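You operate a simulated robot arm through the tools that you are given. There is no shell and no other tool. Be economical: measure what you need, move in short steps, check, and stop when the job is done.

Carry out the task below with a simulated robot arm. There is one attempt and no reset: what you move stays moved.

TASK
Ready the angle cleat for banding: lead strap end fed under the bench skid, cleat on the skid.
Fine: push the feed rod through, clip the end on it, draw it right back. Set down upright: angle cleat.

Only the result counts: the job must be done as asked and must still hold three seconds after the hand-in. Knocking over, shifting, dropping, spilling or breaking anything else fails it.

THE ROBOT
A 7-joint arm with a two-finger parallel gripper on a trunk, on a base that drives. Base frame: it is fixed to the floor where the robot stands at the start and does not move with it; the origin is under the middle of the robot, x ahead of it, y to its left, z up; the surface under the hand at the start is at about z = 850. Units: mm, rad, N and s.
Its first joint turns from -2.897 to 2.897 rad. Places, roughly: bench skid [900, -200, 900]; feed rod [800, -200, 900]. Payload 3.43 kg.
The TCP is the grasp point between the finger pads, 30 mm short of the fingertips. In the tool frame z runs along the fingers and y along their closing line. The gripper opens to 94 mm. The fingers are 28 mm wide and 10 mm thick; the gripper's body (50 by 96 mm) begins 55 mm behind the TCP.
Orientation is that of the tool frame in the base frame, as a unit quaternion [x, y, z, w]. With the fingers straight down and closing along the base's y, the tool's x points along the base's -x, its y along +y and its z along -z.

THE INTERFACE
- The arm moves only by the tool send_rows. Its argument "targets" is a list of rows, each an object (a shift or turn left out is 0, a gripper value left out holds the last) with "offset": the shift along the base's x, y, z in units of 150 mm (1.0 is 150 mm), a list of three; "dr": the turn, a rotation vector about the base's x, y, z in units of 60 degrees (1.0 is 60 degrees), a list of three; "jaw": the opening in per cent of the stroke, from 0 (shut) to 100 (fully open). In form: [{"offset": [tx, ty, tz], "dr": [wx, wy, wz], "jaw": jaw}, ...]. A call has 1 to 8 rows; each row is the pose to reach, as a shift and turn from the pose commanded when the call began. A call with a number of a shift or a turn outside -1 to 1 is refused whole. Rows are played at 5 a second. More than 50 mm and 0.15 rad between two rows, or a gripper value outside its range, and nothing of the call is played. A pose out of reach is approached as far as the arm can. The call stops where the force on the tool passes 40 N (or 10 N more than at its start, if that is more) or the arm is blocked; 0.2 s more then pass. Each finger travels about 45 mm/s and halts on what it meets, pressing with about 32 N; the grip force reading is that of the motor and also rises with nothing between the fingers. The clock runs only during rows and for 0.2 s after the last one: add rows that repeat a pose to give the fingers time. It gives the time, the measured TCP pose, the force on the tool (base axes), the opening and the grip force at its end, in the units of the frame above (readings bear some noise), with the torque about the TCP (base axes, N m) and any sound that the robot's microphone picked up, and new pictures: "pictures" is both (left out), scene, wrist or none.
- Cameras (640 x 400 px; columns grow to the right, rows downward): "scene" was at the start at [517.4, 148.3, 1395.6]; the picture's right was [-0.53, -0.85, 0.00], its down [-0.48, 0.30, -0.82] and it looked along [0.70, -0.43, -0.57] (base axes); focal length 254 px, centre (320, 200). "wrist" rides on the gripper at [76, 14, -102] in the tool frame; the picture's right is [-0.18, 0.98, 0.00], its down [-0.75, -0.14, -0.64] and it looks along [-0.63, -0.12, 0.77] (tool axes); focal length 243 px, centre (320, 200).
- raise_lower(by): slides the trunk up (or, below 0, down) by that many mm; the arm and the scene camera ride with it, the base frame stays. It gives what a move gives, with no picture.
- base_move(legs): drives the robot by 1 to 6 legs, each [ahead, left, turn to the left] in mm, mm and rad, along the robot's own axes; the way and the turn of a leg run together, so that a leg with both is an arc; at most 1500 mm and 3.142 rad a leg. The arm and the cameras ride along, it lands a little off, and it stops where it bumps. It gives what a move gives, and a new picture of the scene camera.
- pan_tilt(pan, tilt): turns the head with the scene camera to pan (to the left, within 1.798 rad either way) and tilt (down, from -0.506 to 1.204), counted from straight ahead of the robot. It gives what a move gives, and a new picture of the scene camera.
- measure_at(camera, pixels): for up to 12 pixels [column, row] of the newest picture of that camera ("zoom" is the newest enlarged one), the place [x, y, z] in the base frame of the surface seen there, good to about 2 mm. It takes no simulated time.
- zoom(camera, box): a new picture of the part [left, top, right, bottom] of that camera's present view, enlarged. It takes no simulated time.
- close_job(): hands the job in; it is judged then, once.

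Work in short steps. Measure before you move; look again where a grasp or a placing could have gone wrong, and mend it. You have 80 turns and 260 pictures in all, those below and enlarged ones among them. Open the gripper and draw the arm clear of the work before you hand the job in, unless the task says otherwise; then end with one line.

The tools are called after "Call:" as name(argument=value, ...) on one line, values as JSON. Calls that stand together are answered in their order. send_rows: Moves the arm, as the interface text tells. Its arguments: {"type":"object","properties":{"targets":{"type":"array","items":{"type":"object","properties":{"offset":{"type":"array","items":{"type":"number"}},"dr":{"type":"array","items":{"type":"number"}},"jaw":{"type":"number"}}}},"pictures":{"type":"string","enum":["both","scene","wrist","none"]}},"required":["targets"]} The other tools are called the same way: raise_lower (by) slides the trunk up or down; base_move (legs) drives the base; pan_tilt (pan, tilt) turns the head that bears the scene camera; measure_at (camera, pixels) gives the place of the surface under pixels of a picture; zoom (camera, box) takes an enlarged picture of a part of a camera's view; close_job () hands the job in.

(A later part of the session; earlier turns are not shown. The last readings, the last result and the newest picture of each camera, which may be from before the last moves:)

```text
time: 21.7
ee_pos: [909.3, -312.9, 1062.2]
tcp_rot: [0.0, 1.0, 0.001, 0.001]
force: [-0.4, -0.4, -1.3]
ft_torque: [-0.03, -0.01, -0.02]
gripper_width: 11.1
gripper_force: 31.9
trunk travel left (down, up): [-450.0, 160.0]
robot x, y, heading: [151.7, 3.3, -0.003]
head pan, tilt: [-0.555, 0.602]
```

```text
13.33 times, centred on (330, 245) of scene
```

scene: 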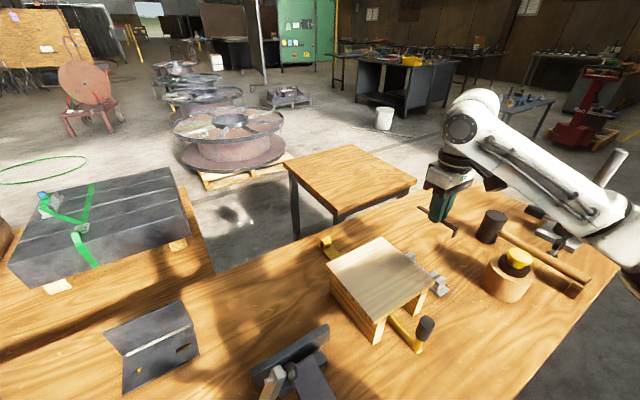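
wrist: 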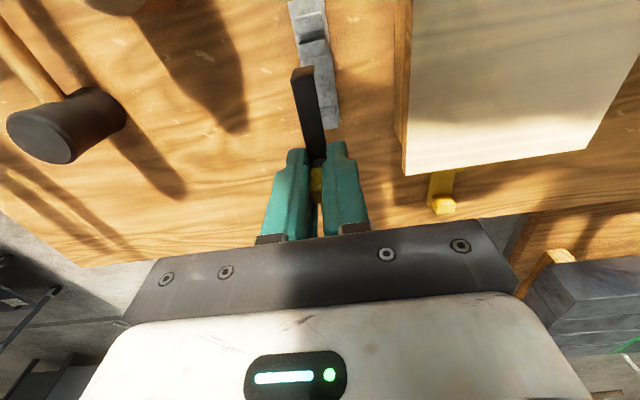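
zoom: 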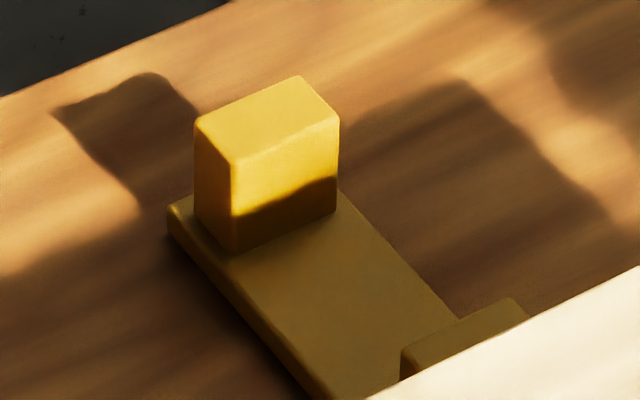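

The leg is 5 mm thick (x≈TCP−50…−45), bottom 21 mm below bar top; bar top = TCP−23. I measure the head's block and post in this enlargement to refine y and x.

Call:
measure_at(camera="zoom", pixels=[[205, 122], [235, 152], [330, 120], [298, 82], [265, 120], [285, 195], [440, 345], [510, 305], [405, 355], [470, 328], [180, 215], [300, 330]])

```text
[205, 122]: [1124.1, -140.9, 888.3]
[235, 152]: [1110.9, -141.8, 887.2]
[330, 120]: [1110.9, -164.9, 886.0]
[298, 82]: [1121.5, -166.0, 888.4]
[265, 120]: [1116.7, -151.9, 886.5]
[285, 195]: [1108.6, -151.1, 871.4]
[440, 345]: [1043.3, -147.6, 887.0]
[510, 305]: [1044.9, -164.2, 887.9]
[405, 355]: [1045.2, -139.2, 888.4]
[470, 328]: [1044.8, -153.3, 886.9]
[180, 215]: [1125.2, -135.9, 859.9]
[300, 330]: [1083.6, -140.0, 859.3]
```

Target TCP is (1077.5, −153) to put the leg in the slot centre x≈1030. I carry it over the deck in two calls.

Call:
send_rows(targets=[{"offset": [0.15, 0.2, 0]}, {"offset": [0.3, 0.4, 0]}, {"offset": [0.45, 0.6, 0]}, {"offset": [0.6, 0.8, 0]}, {"offset": [0.75, 0.95, 0]}, {"offset": [0.9, 1.0, 0]}, {"offset": [0.9, 1.0, 0]}], pictures="none")

Call:
send_rows(targets=[{"offset": [0.12, 0.03, 0]}, {"offset": [0.22, 0.06, -0.15]}, {"offset": [0.223, 0.06, -0.35]}, {"offset": [0.223, 0.06, -0.55]}, {"offset": [0.223, 0.06, -0.55]}])

Call:
zoom(camera="wrist", box=[250, 0, 400, 200])

```text
time: 23.3
ee_pos: [1041.5, -162.2, 1062.3]
tcp_rot: [0.001, 1.0, 0.002, 0.0]
force: [-0.8, -0.2, -0.6]
ft_torque: [0.0, 0.02, 0.02]
gripper_width: 10.9
gripper_force: 32.4
trunk travel left (down, up): [-450.0, 160.0]
robot x, y, heading: [147.9, -0.9, -0.002]
head pan, tilt: [-0.555, 0.602]
```

```text
time: 24.5
ee_pos: [1075.8, -154.0, 981.0]
tcp_rot: [0.0, 1.0, 0.001, 0.0]
force: [0.0, 0.0, 0.1]
ft_torque: [-0.01, 0.0, -0.02]
gripper_width: 10.9
gripper_force: 32.2
trunk travel left (down, up): [-450.0, 160.0]
robot x, y, heading: [151.2, -2.6, -0.002]
head pan, tilt: [-0.555, 0.602]
```

scene: 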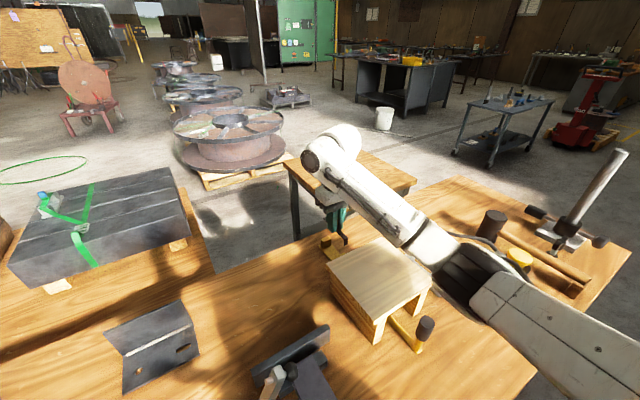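
wrist: 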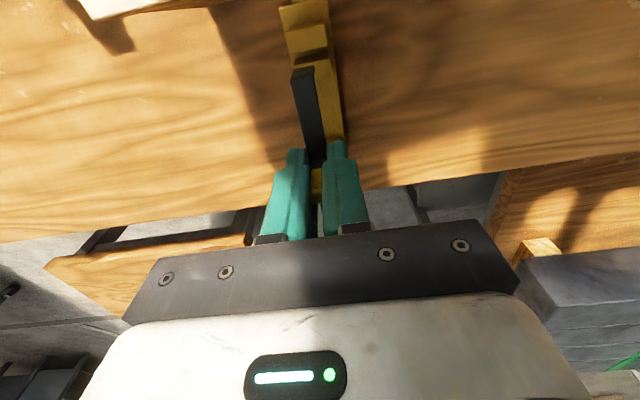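

```text
2.00 times, centred on (325, 100) of wrist
```

zoom: 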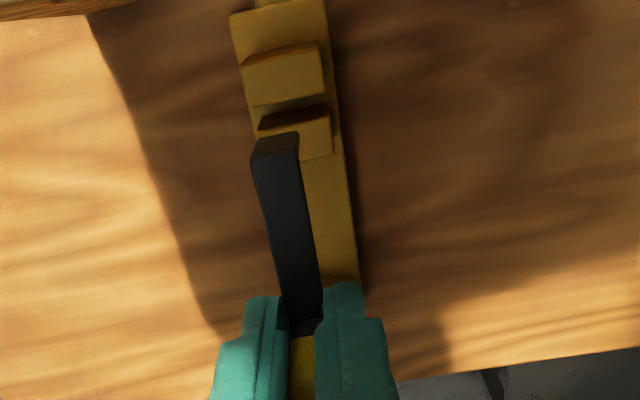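

Call:
measure_at(camera="zoom", pixels=[[285, 55], [285, 70], [285, 98], [285, 113], [320, 115], [300, 128], [324, 112], [275, 142], [275, 158], [256, 158], [296, 152], [320, 150]])

Call:
zoom(camera="wrist", box=[270, 0, 350, 90])

```text
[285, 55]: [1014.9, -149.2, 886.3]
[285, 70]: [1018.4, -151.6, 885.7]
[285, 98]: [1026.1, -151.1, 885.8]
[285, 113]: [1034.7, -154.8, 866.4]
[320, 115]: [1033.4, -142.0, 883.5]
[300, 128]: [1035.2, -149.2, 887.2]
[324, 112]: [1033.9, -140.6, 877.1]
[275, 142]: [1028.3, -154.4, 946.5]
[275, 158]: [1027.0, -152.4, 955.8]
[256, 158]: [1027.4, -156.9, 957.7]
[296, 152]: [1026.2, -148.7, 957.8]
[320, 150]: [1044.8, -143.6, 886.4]
```

```text
4.44 times, centred on (310, 45) of wrist
```

zoom: 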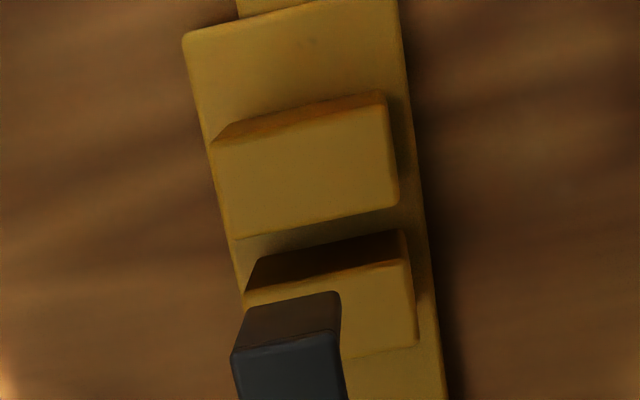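

Slot is x≈1026.5–1034 and the leg centre reads ≈1029.5; I shift +0.8 mm and descend to just above the slot, then check.

Call:
send_rows(targets=[{"offset": [0.005, 0, -0.1]}, {"offset": [0.005, 0, -0.2]}, {"offset": [0.005, 0, -0.3]}, {"offset": [0.005, 0, -0.3]}, {"offset": [0.005, 0, -0.3]}], pictures="wrist")

Call:
zoom(camera="wrist", box=[260, 0, 360, 110])

```text
time: 25.7
ee_pos: [1076.8, -154.2, 935.5]
tcp_rot: [0.0, 1.0, 0.001, 0.0]
force: [0.4, -0.8, -0.4]
ft_torque: [0.0, -0.01, 0.0]
gripper_width: 10.6
gripper_force: 32.3
trunk travel left (down, up): [-450.0, 160.0]
robot x, y, heading: [149.4, 0.6, -0.003]
head pan, tilt: [-0.555, 0.602]
```

wrist: 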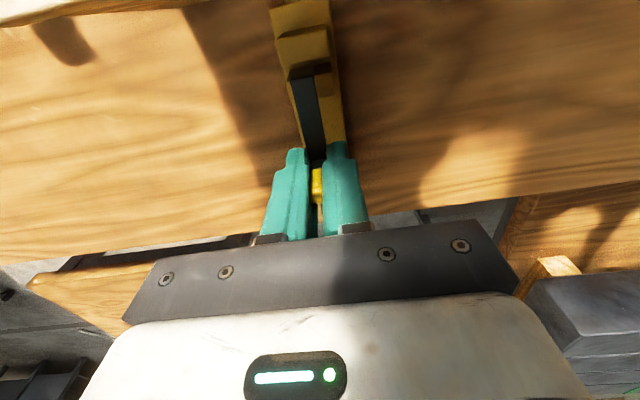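

```text
3.64 times, centred on (310, 55) of wrist
```

zoom: 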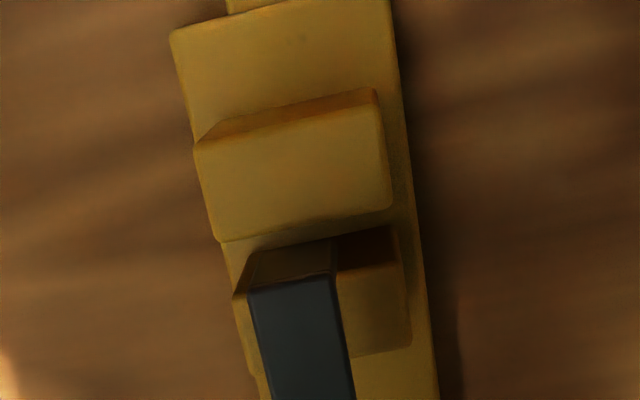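

The leg is just above the slot. I lower it slowly to seat.

Call:
send_rows(targets=[{"offset": [0, 0.005, -0.03]}, {"offset": [0, 0.005, -0.06]}, {"offset": [0, 0.005, -0.09]}, {"offset": [0, 0.005, -0.12]}, {"offset": [0, 0.005, -0.135]}, {"offset": [0, 0.005, -0.135]}], pictures="wrist")

Call:
zoom(camera="wrist", box=[260, 0, 360, 110])

```text
time: 27.1
ee_pos: [1076.8, -153.0, 915.0]
tcp_rot: [0.0, 1.0, 0.001, 0.0]
force: [0.4, 0.3, 0.4]
ft_torque: [-0.01, -0.05, 0.0]
gripper_width: 10.8
gripper_force: 31.9
trunk travel left (down, up): [-450.0, 160.0]
robot x, y, heading: [148.8, 0.5, -0.008]
head pan, tilt: [-0.555, 0.602]
```

wrist: 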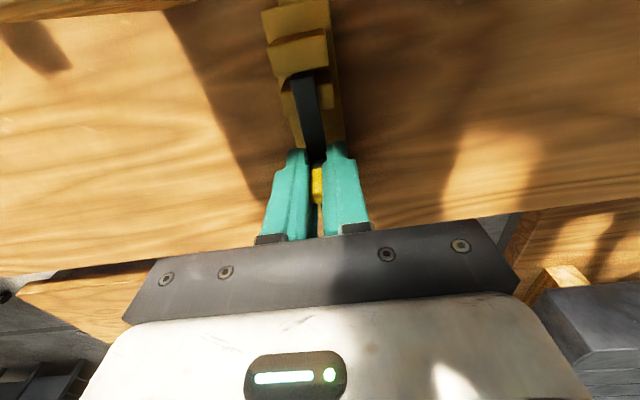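

```text
3.64 times, centred on (310, 55) of wrist
```

zoom: 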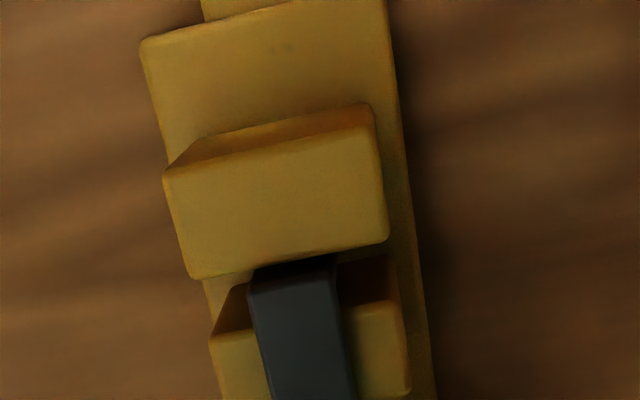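

Leg has entered the slot with no force. I press down a few mm until contact shows.

Call:
send_rows(targets=[{"offset": [0, 0, -0.01]}, {"offset": [0, 0, -0.02]}, {"offset": [0, 0, -0.027]}, {"offset": [0, 0, -0.027]}], pictures="wrist")

Call:
zoom(camera="scene", box=[310, 190, 370, 260])

```text
time: 28.1
ee_pos: [1076.1, -152.4, 913.5]
tcp_rot: [0.0, 1.0, 0.001, 0.001]
force: [0.0, 1.5, 15.6]
ft_torque: [0.03, 0.32, 0.02]
gripper_width: 10.8
gripper_force: 32.1
trunk travel left (down, up): [-450.0, 160.0]
robot x, y, heading: [151.4, -3.4, -0.002]
head pan, tilt: [-0.555, 0.602]
```

wrist: 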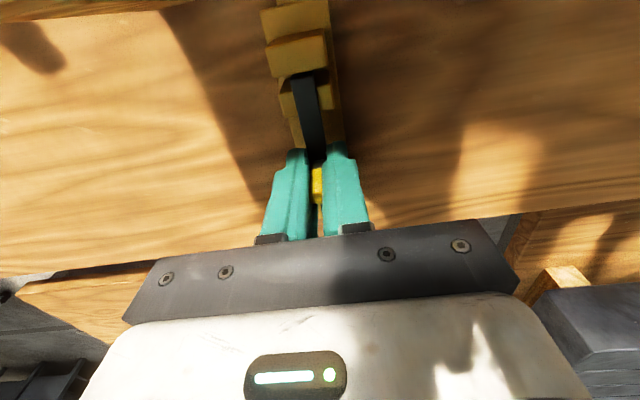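

```text
5.71 times, centred on (340, 225) of scene
```

zoom: 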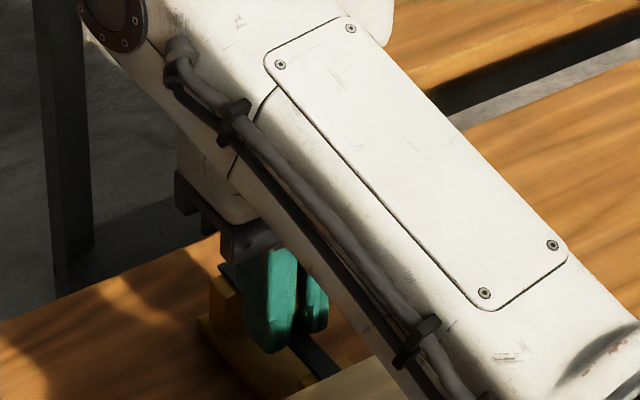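

Seated with 15 N reaction. I release, then rise and view.

Call:
send_rows(targets=[{"offset": [0, 0, 0.007], "jaw": 20}, {"offset": [0, 0, 0.007], "jaw": 40}, {"offset": [0, 0, 0.007], "jaw": 40}, {"offset": [0, 0, 0.007], "jaw": 40}, {"offset": [0, 0, 0.2], "jaw": 40}, {"offset": [0, 0, 0.45], "jaw": 40}, {"offset": [0, 0, 0.7], "jaw": 40}, {"offset": [0, 0, 0.7], "jaw": 40}])

Call:
zoom(camera="wrist", box=[250, 0, 400, 180])

```text
time: 29.9
ee_pos: [1076.8, -152.2, 1016.1]
tcp_rot: [0.0, 1.0, 0.001, -0.001]
force: [0.5, 0.2, -0.3]
ft_torque: [0.01, 0.0, 0.0]
gripper_width: 37.7
gripper_force: 0.1
trunk travel left (down, up): [-450.0, 160.0]
robot x, y, heading: [147.9, 2.3, -0.005]
head pan, tilt: [-0.555, 0.602]
```

scene: 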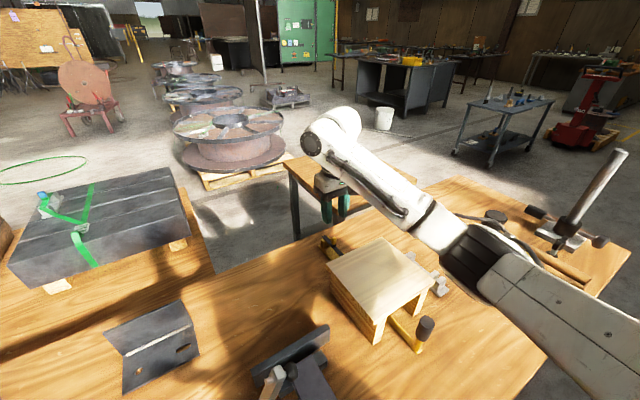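
wrist: 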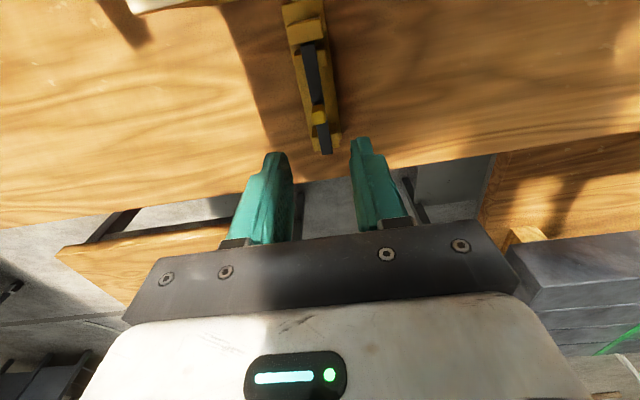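

```text
2.22 times, centred on (325, 90) of wrist
```

zoom: 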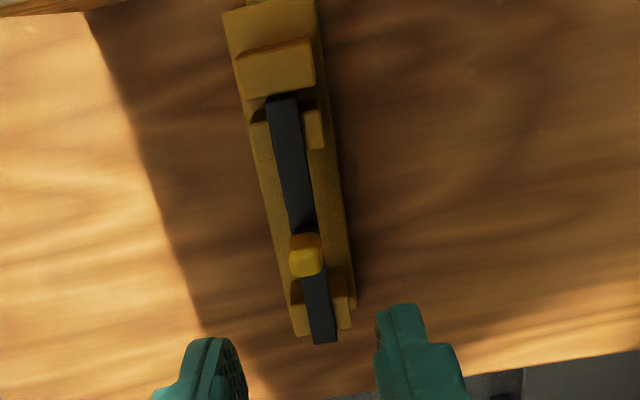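

The strap end sits on the head. I check its height against the deck underside before drawing back.

Call:
measure_at(camera="zoom", pixels=[[283, 105], [300, 220], [305, 260], [318, 335], [322, 310]])

Call:
zoom(camera="scene", box=[350, 270, 450, 360])

Call:
measure_at(camera="zoom", pixels=[[300, 180], [300, 190], [350, 150], [480, 330], [485, 300], [445, 375], [445, 490]])

```text
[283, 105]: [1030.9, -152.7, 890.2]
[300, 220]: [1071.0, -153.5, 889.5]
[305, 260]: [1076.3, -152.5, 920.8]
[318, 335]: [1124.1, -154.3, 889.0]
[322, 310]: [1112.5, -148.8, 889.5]
```

```text
4.44 times, centred on (400, 315) of scene
```

zoom: 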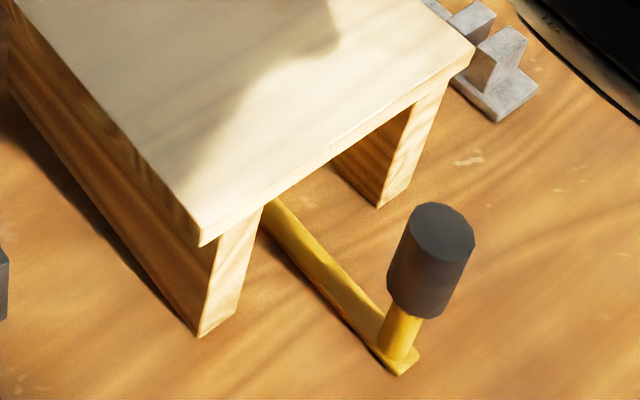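

```text
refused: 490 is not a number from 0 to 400
```

Bar lies level at z≈890, peg top ≈922, deck underside ≈937: it clears. Now I go back to the knob.

Call:
send_rows(targets=[{"offset": [-0.15, 0, 0.1], "jaw": 60}, {"offset": [-0.45, 0, 0.15]}, {"offset": [-0.75, 0, 0.15]}, {"offset": [-1.0, 0, 0.15]}, {"offset": [-1.0, 0, 0.15]}], pictures="none")

Call:
send_rows(targets=[{"offset": [-0.3, 0, 0]}, {"offset": [-0.6, 0, 0]}, {"offset": [-0.85, 0, 0]}, {"offset": [-0.975, 0, -0.1]}, {"offset": [-0.975, 0, -0.3]}, {"offset": [-0.975, 0, -0.3]}])

Call:
zoom(camera="wrist", box=[250, 60, 410, 240])

```text
time: 31.1
ee_pos: [923.9, -153.0, 1041.6]
tcp_rot: [0.0, 1.0, 0.002, 0.0]
force: [0.0, 0.1, 0.7]
ft_torque: [-0.02, -0.01, 0.02]
gripper_width: 56.6
gripper_force: 0.0
trunk travel left (down, up): [-450.0, 160.0]
robot x, y, heading: [146.3, -1.4, -0.003]
head pan, tilt: [-0.555, 0.602]
```

```text
time: 32.5
ee_pos: [778.2, -153.1, 993.9]
tcp_rot: [-0.001, 1.0, 0.001, -0.001]
force: [-0.1, -0.2, -0.4]
ft_torque: [0.02, -0.01, -0.04]
gripper_width: 56.3
gripper_force: 0.1
out of reach, approached as far as the arm can: row 4
trunk travel left (down, up): [-450.0, 160.0]
robot x, y, heading: [144.9, -3.2, -0.003]
head pan, tilt: [-0.555, 0.602]
```

scene: 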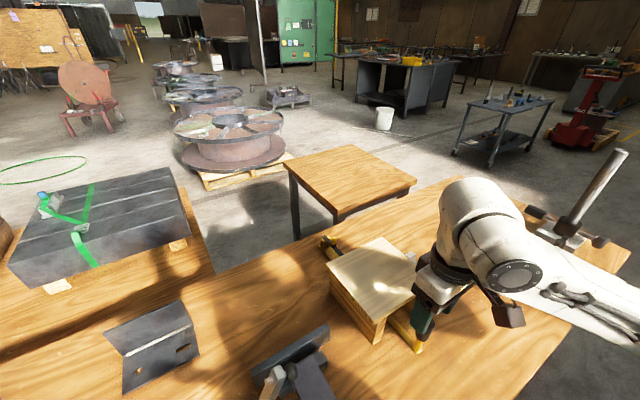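
wrist: 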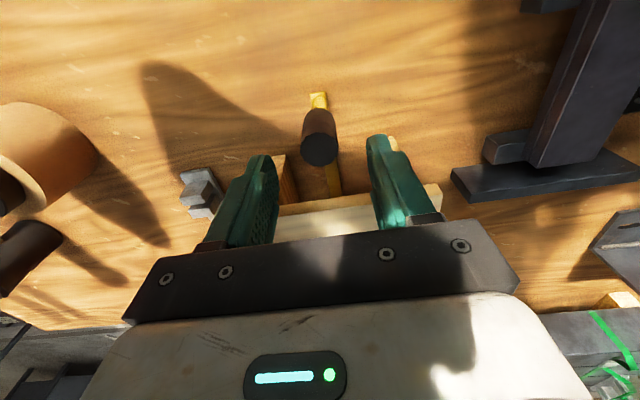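

```text
2.22 times, centred on (330, 150) of wrist
```

zoom: 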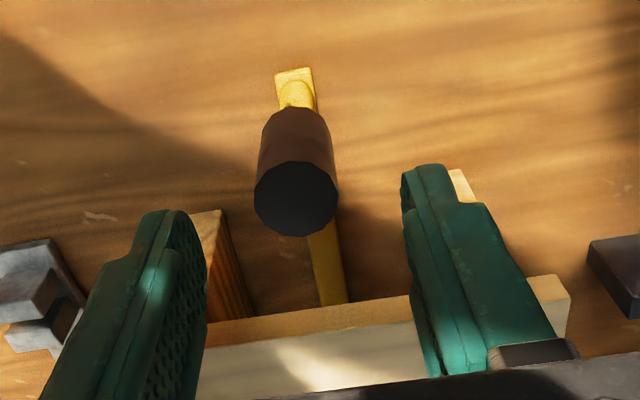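

Knob is between the fingers. I measure its top centre and then descend.

Call:
measure_at(camera="zoom", pixels=[[296, 200], [260, 200], [333, 195], [296, 168], [300, 230]])

Call:
send_rows(targets=[{"offset": [0.02, 0, -0.15]}, {"offset": [0.02, 0, -0.3]}, {"offset": [0.02, 0, -0.45]}, {"offset": [0.02, 0, -0.45]}], pictures="wrist")

```text
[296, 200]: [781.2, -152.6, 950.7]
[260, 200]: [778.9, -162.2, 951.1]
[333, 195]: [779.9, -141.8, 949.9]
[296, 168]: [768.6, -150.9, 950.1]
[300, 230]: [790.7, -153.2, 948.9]
```

```text
time: 33.5
ee_pos: [783.3, -151.1, 925.8]
tcp_rot: [-0.001, 1.0, 0.001, 0.0]
force: [0.1, -0.1, -0.2]
ft_torque: [0.0, 0.0, 0.0]
gripper_width: 56.3
gripper_force: 0.0
trunk travel left (down, up): [-450.0, 160.0]
robot x, y, heading: [152.3, 0.2, -0.004]
head pan, tilt: [-0.555, 0.602]
```

wrist: 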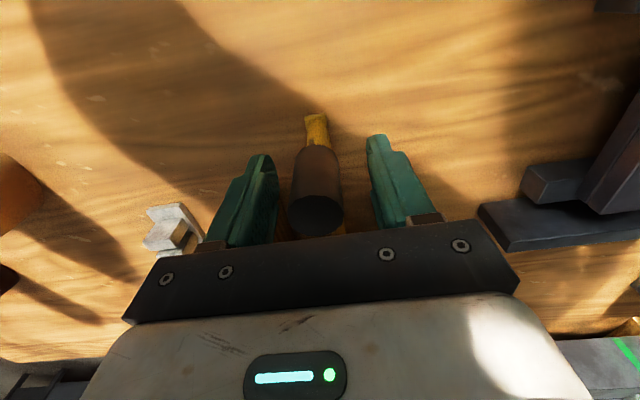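

I close on the knob and begin drawing back slowly along −x.

Call:
send_rows(targets=[{"offset": [-0.01, -0.008, 0], "jaw": 10}, {"offset": [-0.01, -0.008, 0], "jaw": 10}, {"offset": [-0.01, -0.008, 0], "jaw": 10}, {"offset": [-0.01, -0.008, 0], "jaw": 10}, {"offset": [-0.01, -0.008, 0], "jaw": 10}, {"offset": [-0.01, -0.008, 0], "jaw": 10}], pictures="none")

Call:
send_rows(targets=[{"offset": [-0.03, 0, 0]}, {"offset": [-0.08, 0, 0]}, {"offset": [-0.13, 0, 0]}, {"offset": [-0.18, 0, 0]}, {"offset": [-0.23, 0, 0]}, {"offset": [-0.28, 0, 0]}, {"offset": [-0.33, 0, 0]}, {"offset": [-0.33, 0, 0]}])

```text
time: 34.9
ee_pos: [780.8, -153.1, 927.0]
tcp_rot: [0.001, 1.0, 0.001, 0.0]
force: [0.0, -2.6, -2.0]
ft_torque: [-0.36, -0.1, -0.01]
gripper_width: 26.1
gripper_force: 44.9
trunk travel left (down, up): [-450.0, 160.0]
robot x, y, heading: [145.5, -4.5, 0.001]
head pan, tilt: [-0.555, 0.602]
```

```text
time: 36.7
ee_pos: [740.8, -153.6, 925.3]
tcp_rot: [-0.006, 1.0, 0.003, 0.003]
force: [-1.2, 5.6, 19.6]
ft_torque: [-1.25, 1.2, -0.15]
gripper_width: 25.8
gripper_force: 44.9
out of reach, approached as far as the arm can: row 6, 7, 8
trunk travel left (down, up): [-450.0, 160.0]
robot x, y, heading: [148.1, 2.0, 0.003]
head pan, tilt: [-0.555, 0.602]
stopped in row 8: the force on the tool passed its limit at 45 N (the readings are from after the stop); the commanded pose is now the measured one
```

scene: 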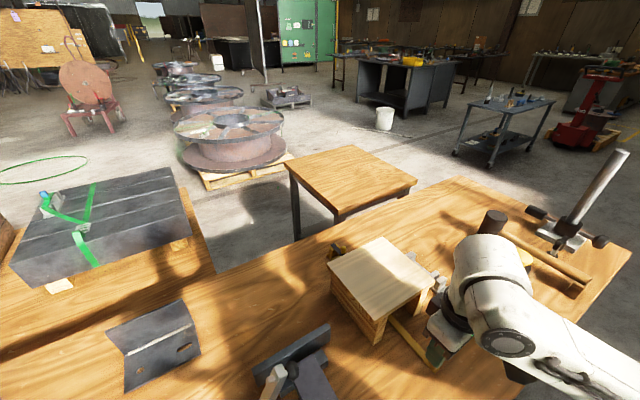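
wrist: 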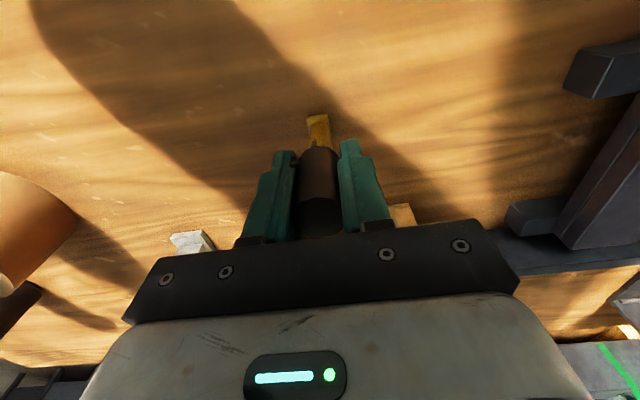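

The arm's near-reach limit stopped it at x=741 (base too close). I release, rise, and check before backing the base.

Call:
send_rows(targets=[{"jaw": 20}, {"jaw": 60}, {"jaw": 60}, {"jaw": 60}, {"offset": [0, 0, 0.2], "jaw": 60}, {"offset": [0, 0, 0.5], "jaw": 60}, {"offset": [0, 0, 0.8], "jaw": 60}, {"offset": [0, 0, 0.8], "jaw": 60}], pictures="none")

Call:
base_move(legs=[[-220, 0, 0]])

Call:
zoom(camera="scene", box=[260, 170, 420, 310])

```text
time: 38.5
ee_pos: [772.0, -172.7, 1046.5]
tcp_rot: [-0.004, 1.0, 0.003, 0.002]
force: [0.3, 0.7, -0.1]
ft_torque: [0.01, 0.0, -0.01]
gripper_width: 56.3
gripper_force: 0.0
out of reach, approached as far as the arm can: row 5, 6, 7, 8
trunk travel left (down, up): [-450.0, 160.0]
robot x, y, heading: [148.0, 3.6, -0.002]
head pan, tilt: [-0.555, 0.602]
```

```text
time: 40.2
ee_pos: [550.0, -173.0, 1046.5]
tcp_rot: [-0.004, 1.0, 0.003, 0.002]
force: [0.3, 0.7, -0.1]
ft_torque: [-0.01, 0.01, 0.02]
gripper_width: 56.5
gripper_force: 0.1
trunk travel left (down, up): [-450.0, 160.0]
robot x, y, heading: [-72.0, -0.0, -0.001]
head pan, tilt: [-0.555, 0.602]
```

scene: 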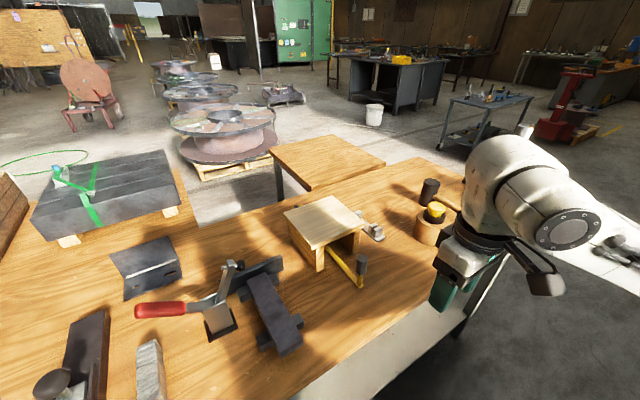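

```text
2.86 times, centred on (340, 240) of scene
```

zoom: 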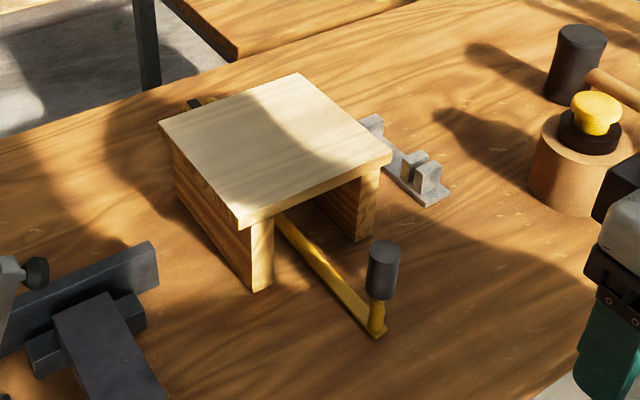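

The rod and skid appear intact and the strap tail is visible at (195,103). I measure knob, rod and skid.

Call:
measure_at(camera="zoom", pixels=[[382, 250], [373, 332], [340, 285], [285, 225], [195, 103], [208, 100], [165, 122], [388, 155], [243, 222], [298, 76]])

Call:
zoom(camera="scene", box=[290, 180, 330, 215])

```text
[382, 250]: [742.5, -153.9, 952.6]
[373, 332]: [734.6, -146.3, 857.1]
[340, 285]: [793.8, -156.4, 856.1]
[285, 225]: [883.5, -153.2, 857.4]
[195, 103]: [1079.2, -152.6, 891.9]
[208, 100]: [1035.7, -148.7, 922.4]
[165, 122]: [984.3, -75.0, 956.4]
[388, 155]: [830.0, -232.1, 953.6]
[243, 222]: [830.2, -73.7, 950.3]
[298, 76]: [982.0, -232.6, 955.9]
```

```text
11.43 times, centred on (310, 198) of scene
```

zoom: 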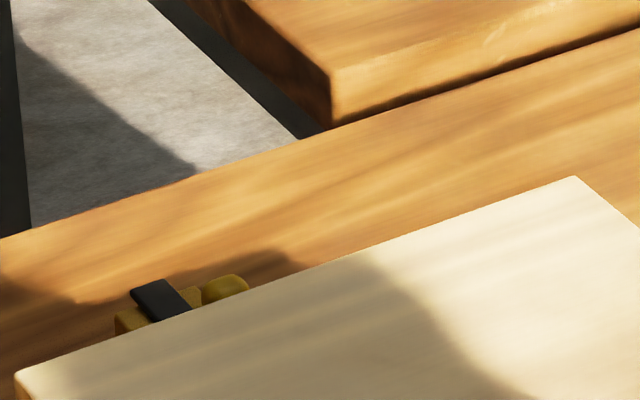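

All in place: knob at (741.5,−153.5), tail at x≈1085. I move over the knob from the new base position, correcting the small tilt.

Call:
send_rows(targets=[{"offset": [0.25, 0.03, 0], "dr": [-0.006, 0.004, -0.0076]}, {"offset": [0.5, 0.07, 0], "dr": [-0.006, 0.004, -0.0076]}, {"offset": [0.75, 0.1, 0], "dr": [-0.006, 0.004, -0.0076]}, {"offset": [1.0, 0.13, 0], "dr": [-0.006, 0.004, -0.0076]}, {"offset": [1.0, 0.13, 0], "dr": [-0.006, 0.004, -0.0076]}], pictures="none")

Call:
send_rows(targets=[{"offset": [0.2, 0, 0]}, {"offset": [0.277, 0, -0.15]}, {"offset": [0.277, 0, -0.4]}, {"offset": [0.277, 0, -0.4]}], pictures="wrist")

```text
time: 41.4
ee_pos: [701.5, -155.0, 1046.5]
tcp_rot: [0.0, 1.0, 0.0, 0.0]
force: [-0.3, 0.3, 0.7]
ft_torque: [0.01, -0.01, 0.01]
gripper_width: 56.3
gripper_force: 0.0
trunk travel left (down, up): [-450.0, 160.0]
robot x, y, heading: [-73.3, 0.5, -0.006]
head pan, tilt: [-0.555, 0.602]
```

```text
time: 42.4
ee_pos: [741.4, -154.1, 986.5]
tcp_rot: [0.001, 1.0, 0.0, 0.0]
force: [1.0, 0.9, -0.1]
ft_torque: [-0.02, -0.02, 0.01]
gripper_width: 56.3
gripper_force: 0.0
trunk travel left (down, up): [-450.0, 160.0]
robot x, y, heading: [-73.0, -2.2, -0.007]
head pan, tilt: [-0.555, 0.602]
```

wrist: 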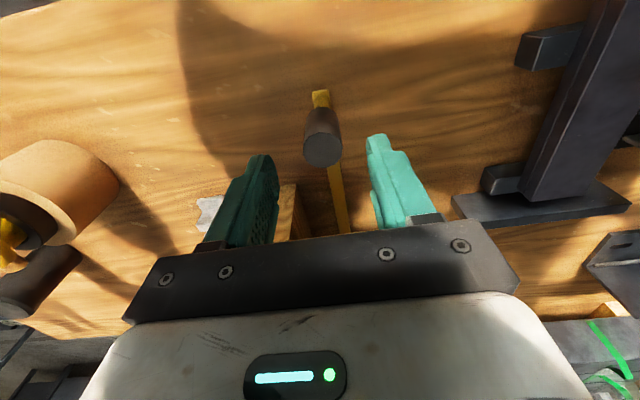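

Knob at (323,150) is centred. I descend, close, and then draw back slowly.

Call:
send_rows(targets=[{"offset": [0, 0, -0.2]}, {"offset": [0, 0, -0.4]}, {"offset": [0, 0, -0.4], "jaw": 10}, {"offset": [0, 0, -0.4], "jaw": 10}, {"offset": [0, 0, -0.4], "jaw": 10}, {"offset": [0, 0, -0.4], "jaw": 10}, {"offset": [0, 0, -0.4], "jaw": 10}, {"offset": [0, 0, -0.4], "jaw": 10}], pictures="none")

Call:
send_rows(targets=[{"offset": [-0.03, 0, 0]}, {"offset": [-0.09, 0, 0]}, {"offset": [-0.16, 0, 0]}, {"offset": [-0.24, 0, 0]}, {"offset": [-0.32, 0, 0]}, {"offset": [-0.4, 0, 0]}, {"offset": [-0.45, 0, 0]}, {"offset": [-0.45, 0, 0]}], pictures="scene")

```text
time: 44.2
ee_pos: [741.7, -153.4, 928.0]
tcp_rot: [0.002, 1.0, 0.001, 0.0]
force: [0.5, -1.9, -6.5]
ft_torque: [-0.25, -0.89, -0.02]
gripper_width: 25.9
gripper_force: 45.2
trunk travel left (down, up): [-450.0, 160.0]
robot x, y, heading: [-69.3, 0.3, -0.003]
head pan, tilt: [-0.555, 0.602]
```

```text
time: 46.0
ee_pos: [675.3, -152.6, 928.1]
tcp_rot: [-0.001, 1.0, 0.001, 0.001]
force: [1.8, 7.1, 11.7]
ft_torque: [-0.33, 0.17, 0.28]
gripper_width: 25.8
gripper_force: 44.8
trunk travel left (down, up): [-450.0, 160.0]
robot x, y, heading: [-69.5, 2.6, -0.003]
head pan, tilt: [-0.555, 0.602]
```

scene: 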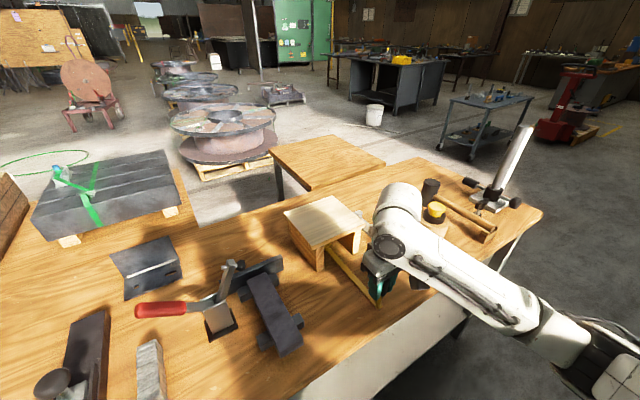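

Smooth so far (x=675). I continue in small steps towards 655 watching for a stop.

Call:
send_rows(targets=[{"offset": [-0.03, 0, 0]}, {"offset": [-0.06, 0, 0]}, {"offset": [-0.09, 0, 0]}, {"offset": [-0.12, 0, 0]}, {"offset": [-0.15, 0, 0]}, {"offset": [-0.15, 0, 0]}], pictures="scene")

Call:
zoom(camera="scene", box=[270, 180, 400, 310])

```text
time: 47.2
ee_pos: [657.5, -153.8, 925.5]
tcp_rot: [0.0, 1.0, 0.001, 0.003]
force: [10.9, 0.1, -3.4]
ft_torque: [-0.54, 0.5, -0.12]
gripper_width: 25.9
gripper_force: 44.9
trunk travel left (down, up): [-450.0, 160.0]
robot x, y, heading: [-71.5, 6.1, -0.003]
head pan, tilt: [-0.555, 0.602]
stopped in row 5: the force on the tool passed its limit at 52 N (the readings are from after the stop); the commanded pose is now the measured one
```

scene: 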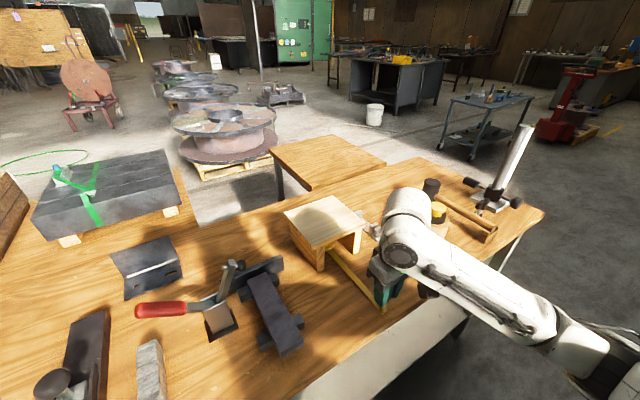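

```text
3.08 times, centred on (335, 245) of scene
```

zoom: 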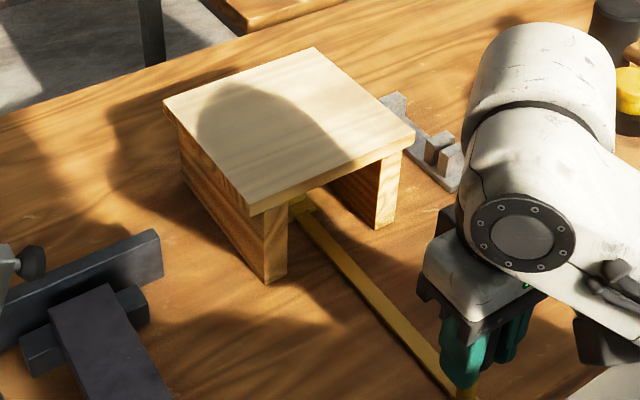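

A hard stop at x≈658 – the rod's home, so it is drawn right back. I release and rise.

Call:
send_rows(targets=[{"jaw": 30}, {"jaw": 60}, {"jaw": 60}, {"jaw": 60}, {"offset": [0, 0, 0.2], "jaw": 60}, {"offset": [0, 0, 0.5], "jaw": 60}, {"offset": [0, 0, 0.8], "jaw": 60}, {"offset": [0, 0, 1.0], "jaw": 60}])

Call:
zoom(camera="wrist", box=[250, 60, 450, 240])

```text
time: 49.0
ee_pos: [659.5, -152.6, 1077.0]
tcp_rot: [0.001, 1.0, 0.001, 0.003]
force: [0.7, 0.4, -0.2]
ft_torque: [-0.03, 0.0, 0.01]
gripper_width: 56.4
gripper_force: 0.2
trunk travel left (down, up): [-450.0, 160.0]
robot x, y, heading: [-68.9, 3.8, -0.001]
head pan, tilt: [-0.555, 0.602]
```

scene: 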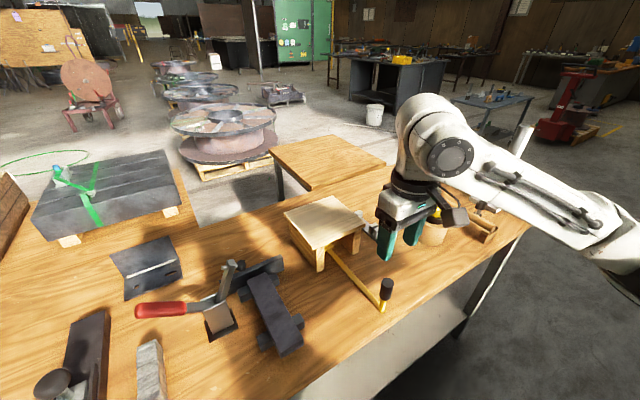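
wrist: 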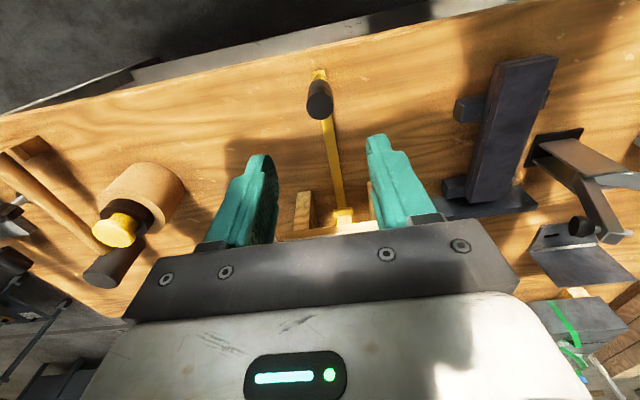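

```text
2.22 times, centred on (350, 150) of wrist
```

zoom: 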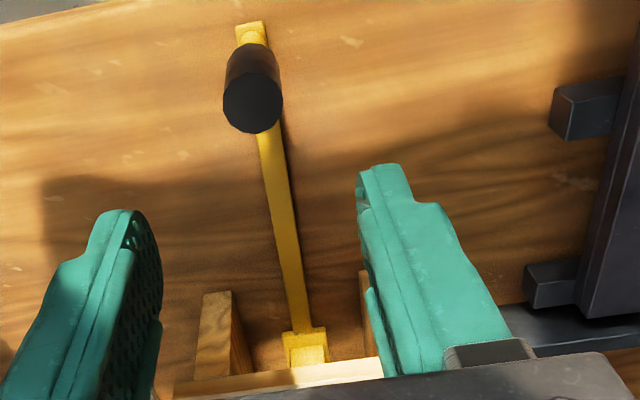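

The rod is home. To verify the strap end stayed clipped under the deck, I pitch the hand up 45° so the wrist camera looks into the tunnel.

Call:
send_rows(targets=[{"offset": [0.04, 0.06, -0.1], "dr": [0, -0.125, 0], "jaw": 20}, {"offset": [0.08, 0.12, -0.2], "dr": [0, -0.25, 0]}, {"offset": [0.12, 0.18, -0.3], "dr": [0, -0.375, 0]}, {"offset": [0.16, 0.24, -0.4], "dr": [0, -0.5, 0]}, {"offset": [0.2, 0.3, -0.5], "dr": [0, -0.625, 0]}, {"offset": [0.2, 0.3, -0.6], "dr": [0, -0.75, 0]}, {"offset": [0.2, 0.3, -0.6], "dr": [0, -0.75, 0]}])

Call:
zoom(camera="wrist", box=[200, 80, 440, 250])

```text
time: 50.6
ee_pos: [686.6, -107.9, 986.9]
tcp_rot: [0.001, 0.922, 0.001, 0.387]
force: [0.0, 0.3, 0.1]
ft_torque: [0.0, 0.02, -0.01]
gripper_width: 19.0
gripper_force: 0.0
trunk travel left (down, up): [-450.0, 160.0]
robot x, y, heading: [-68.5, 3.2, -0.002]
head pan, tilt: [-0.555, 0.602]
```

scene: 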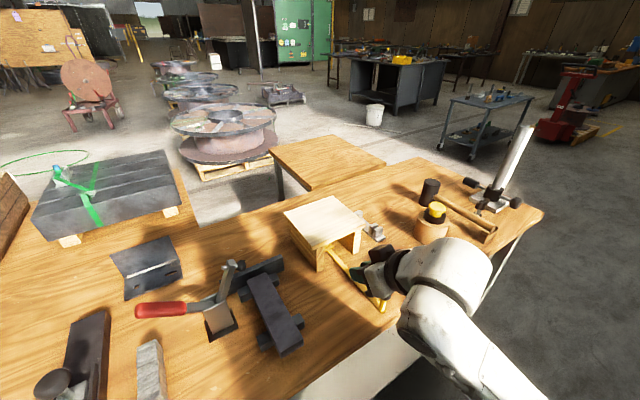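
wrist: 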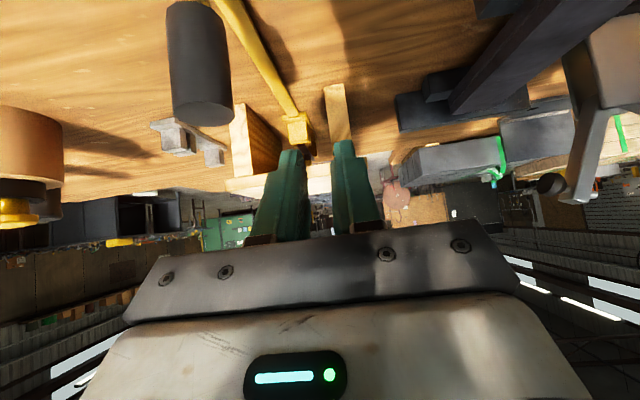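

```text
2.35 times, centred on (320, 165) of wrist
```

zoom: 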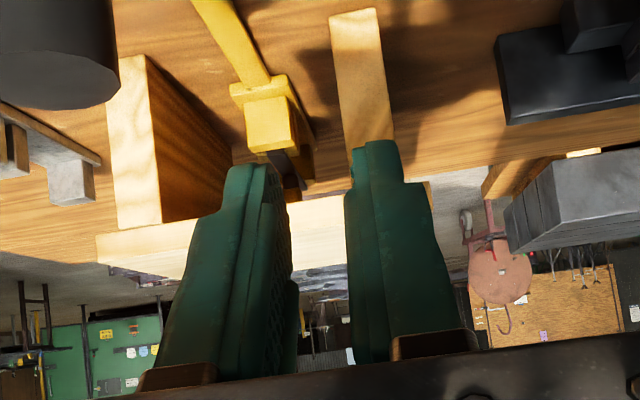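

Call:
zoom(camera="wrist", box=[275, 100, 345, 165])

```text
6.15 times, centred on (310, 132) of wrist
```

zoom: 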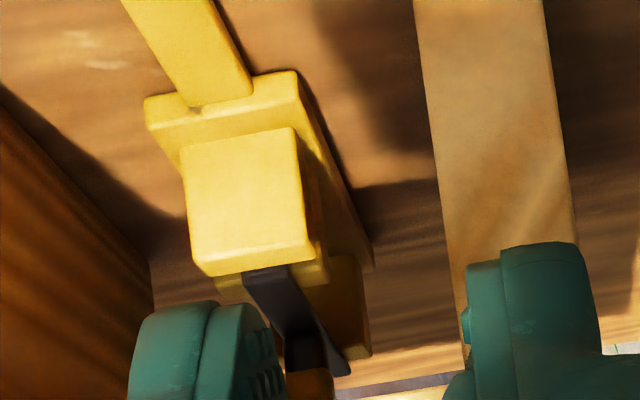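

The bar and peg are still clipped behind the post under the deck. Next the cleat: I level the hand and raise it, starting the yaw for closing along x.

Call:
send_rows(targets=[{"offset": [0, 0, 0.2], "dr": [0, 0.125, 0]}, {"offset": [0, 0, 0.4], "dr": [0, 0.25, 0]}, {"offset": [0, 0, 0.6], "dr": [0, 0.375, 0]}, {"offset": [0, 0, 0.8], "dr": [0, 0.5, 0]}, {"offset": [0, 0, 1.0], "dr": [0, 0.625, 0]}, {"offset": [0, 0, 1.0], "dr": [0, 0.75, 0]}, {"offset": [0, 0, 1.0], "dr": [0, 0.75, 0]}], pictures="none")

Call:
send_rows(targets=[{"offset": [0, 0.1, 0.2], "dr": [0, 0, -0.136]}, {"offset": [0, 0.2, 0.3], "dr": [0, 0, -0.272]}, {"offset": [0, 0.3, 0.3], "dr": [0, 0, -0.408]}, {"offset": [0, 0.4, 0.3], "dr": [0, 0, -0.544]}, {"offset": [0, 0.5, 0.3], "dr": [0, 0, -0.68]}, {"offset": [0, 0.6, 0.3], "dr": [0, 0, -0.816]}, {"offset": [0, 0.7, 0.3], "dr": [0, 0, -0.952]}], pictures="none")

Call:
send_rows(targets=[{"offset": [0, 0.1, 0], "dr": [0, 0, -0.136], "jaw": 60}, {"offset": [0, 0.2, 0], "dr": [0, 0, -0.272]}, {"offset": [0, 0.3, 0], "dr": [0, 0, -0.408]}, {"offset": [0, 0.3, 0], "dr": [0, 0, -0.548]}, {"offset": [0, 0.3, 0], "dr": [0, 0, -0.548]}])

```text
time: 52.2
ee_pos: [685.9, -108.7, 1136.9]
tcp_rot: [0.002, 1.0, 0.001, 0.004]
force: [0.4, -0.5, 0.5]
ft_torque: [0.0, -0.06, 0.02]
gripper_width: 19.0
gripper_force: 0.0
trunk travel left (down, up): [-450.0, 160.0]
robot x, y, heading: [-70.9, 2.5, -0.007]
head pan, tilt: [-0.555, 0.602]
```

```text
time: 53.8
ee_pos: [687.1, -4.7, 1183.7]
tcp_rot: [0.48, 0.877, -0.001, 0.003]
force: [0.8, 0.3, 0.0]
ft_torque: [-0.02, 0.03, 0.02]
gripper_width: 18.7
gripper_force: 0.1
trunk travel left (down, up): [-450.0, 160.0]
robot x, y, heading: [-74.3, 1.8, -0.004]
head pan, tilt: [-0.555, 0.602]
```

```text
time: 55.0
ee_pos: [686.9, 41.2, 1182.4]
tcp_rot: [0.709, 0.705, -0.002, 0.003]
force: [0.2, -0.2, 0.4]
ft_torque: [-0.03, -0.01, 0.0]
gripper_width: 56.4
gripper_force: 0.2
trunk travel left (down, up): [-450.0, 160.0]
robot x, y, heading: [-68.3, 3.4, -0.0]
head pan, tilt: [-0.555, 0.602]
```

scene: 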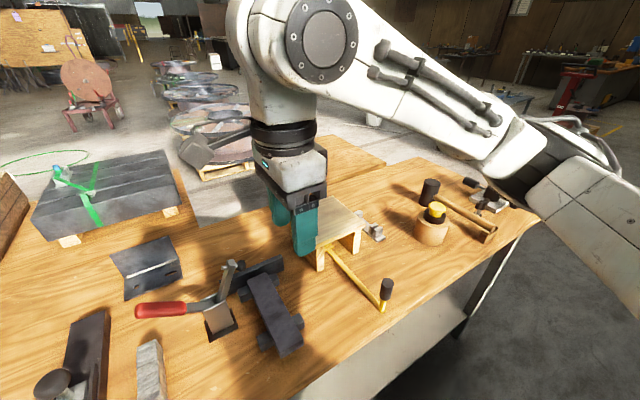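
wrist: 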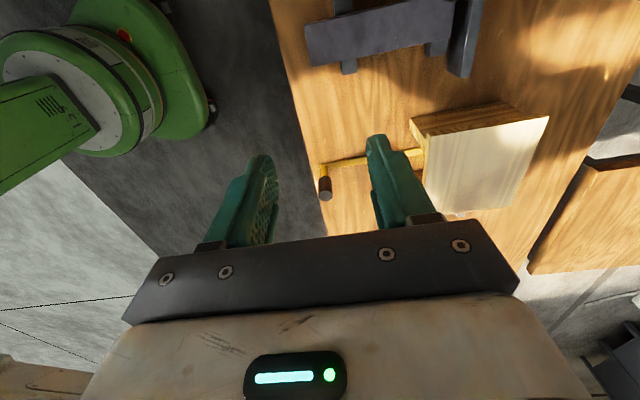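

I measure heights of the clamp and things in the arm's way, then drive diagonally to about (160,150).

Call:
measure_at(camera="scene", pixels=[[232, 265], [160, 310], [280, 310], [265, 268], [45, 385], [150, 345]])

Call:
base_move(legs=[[231, 148, 0]])

```text
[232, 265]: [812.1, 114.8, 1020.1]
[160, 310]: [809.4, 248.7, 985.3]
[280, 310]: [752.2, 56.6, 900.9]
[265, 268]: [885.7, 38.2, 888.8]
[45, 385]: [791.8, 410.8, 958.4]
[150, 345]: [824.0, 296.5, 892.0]
```

```text
time: 56.9
ee_pos: [919.7, 190.0, 1181.6]
tcp_rot: [0.706, 0.708, -0.001, 0.003]
force: [0.1, -1.0, 0.6]
ft_torque: [-0.01, -0.02, -0.01]
gripper_width: 56.5
gripper_force: 0.1
trunk travel left (down, up): [-450.0, 160.0]
robot x, y, heading: [160.7, 147.5, 0.004]
head pan, tilt: [-0.555, 0.602]
```

scene: 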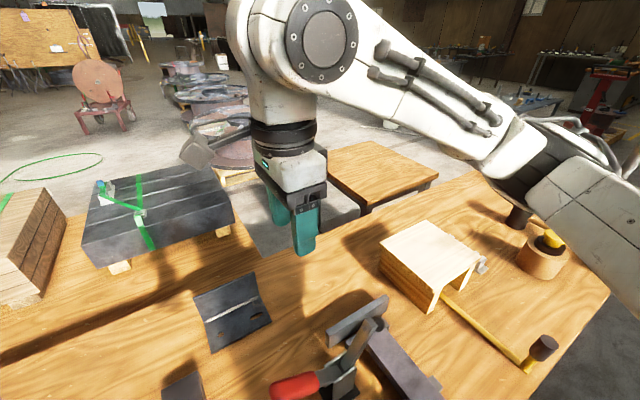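

I re-measure the cleat from here.

Call:
zoom(camera="scene", box=[180, 260, 280, 360])

```text
4.00 times, centred on (230, 310) of scene
```

zoom: 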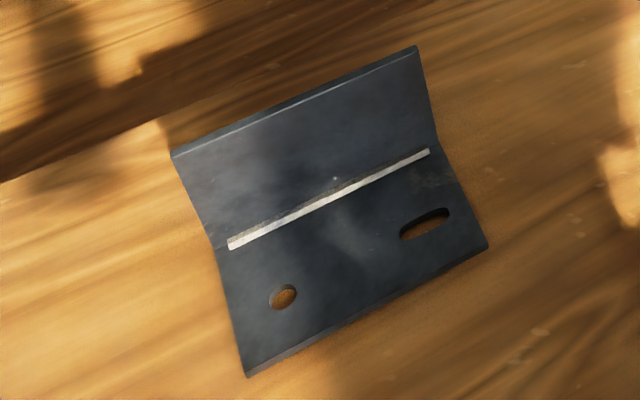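

Call:
measure_at(camera="zoom", pixels=[[178, 158], [295, 103], [412, 52], [176, 151], [295, 97], [240, 190], [300, 160], [400, 120], [225, 255], [435, 155], [250, 370], [482, 245]])

```text
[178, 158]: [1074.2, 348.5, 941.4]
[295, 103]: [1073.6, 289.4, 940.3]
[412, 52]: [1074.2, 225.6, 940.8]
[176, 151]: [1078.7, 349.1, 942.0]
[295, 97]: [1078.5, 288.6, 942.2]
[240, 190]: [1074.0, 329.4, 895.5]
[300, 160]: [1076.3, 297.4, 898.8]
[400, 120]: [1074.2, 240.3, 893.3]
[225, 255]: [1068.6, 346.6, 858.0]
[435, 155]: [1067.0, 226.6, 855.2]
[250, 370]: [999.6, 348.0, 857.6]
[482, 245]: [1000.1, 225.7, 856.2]
```

Flange mid-plane x≈1076, y centre 287, top 941. I move above it.

Call:
send_rows(targets=[{"offset": [0.2, 0.13, -0.1]}, {"offset": [0.4, 0.26, -0.2]}, {"offset": [0.6, 0.39, -0.3]}, {"offset": [0.8, 0.52, -0.45]}, {"offset": [0.95, 0.62, -0.6]}, {"offset": [1.0, 0.645, -0.8]}, {"offset": [1.0, 0.645, -0.95]}, {"offset": [1.0, 0.645, -0.95]}])

```text
time: 58.7
ee_pos: [1070.5, 285.5, 1038.4]
tcp_rot: [0.707, 0.707, -0.002, 0.003]
force: [0.3, 0.7, 0.1]
ft_torque: [-0.03, 0.0, -0.04]
gripper_width: 56.2
gripper_force: 0.0
trunk travel left (down, up): [-450.0, 160.0]
robot x, y, heading: [161.1, 147.4, 0.001]
head pan, tilt: [-0.555, 0.602]
```

scene: 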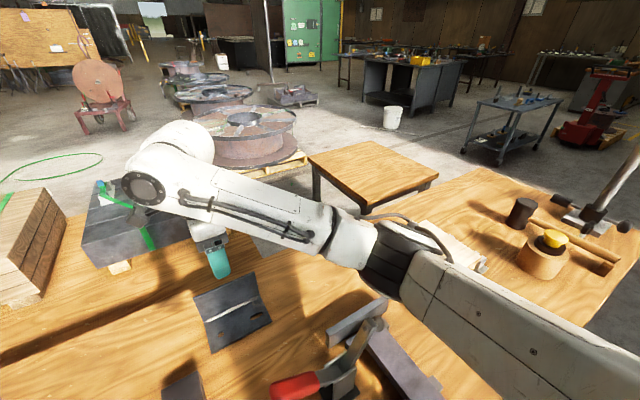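
wrist: 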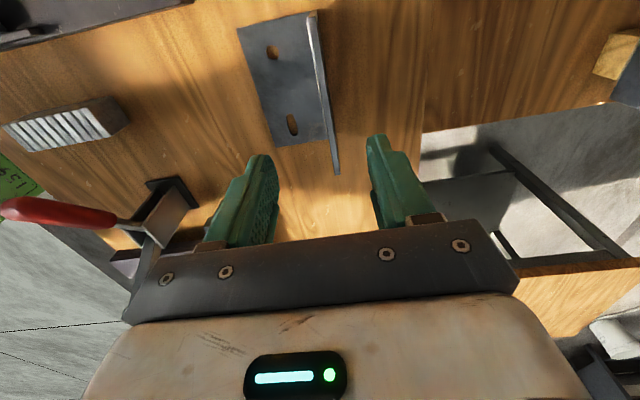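

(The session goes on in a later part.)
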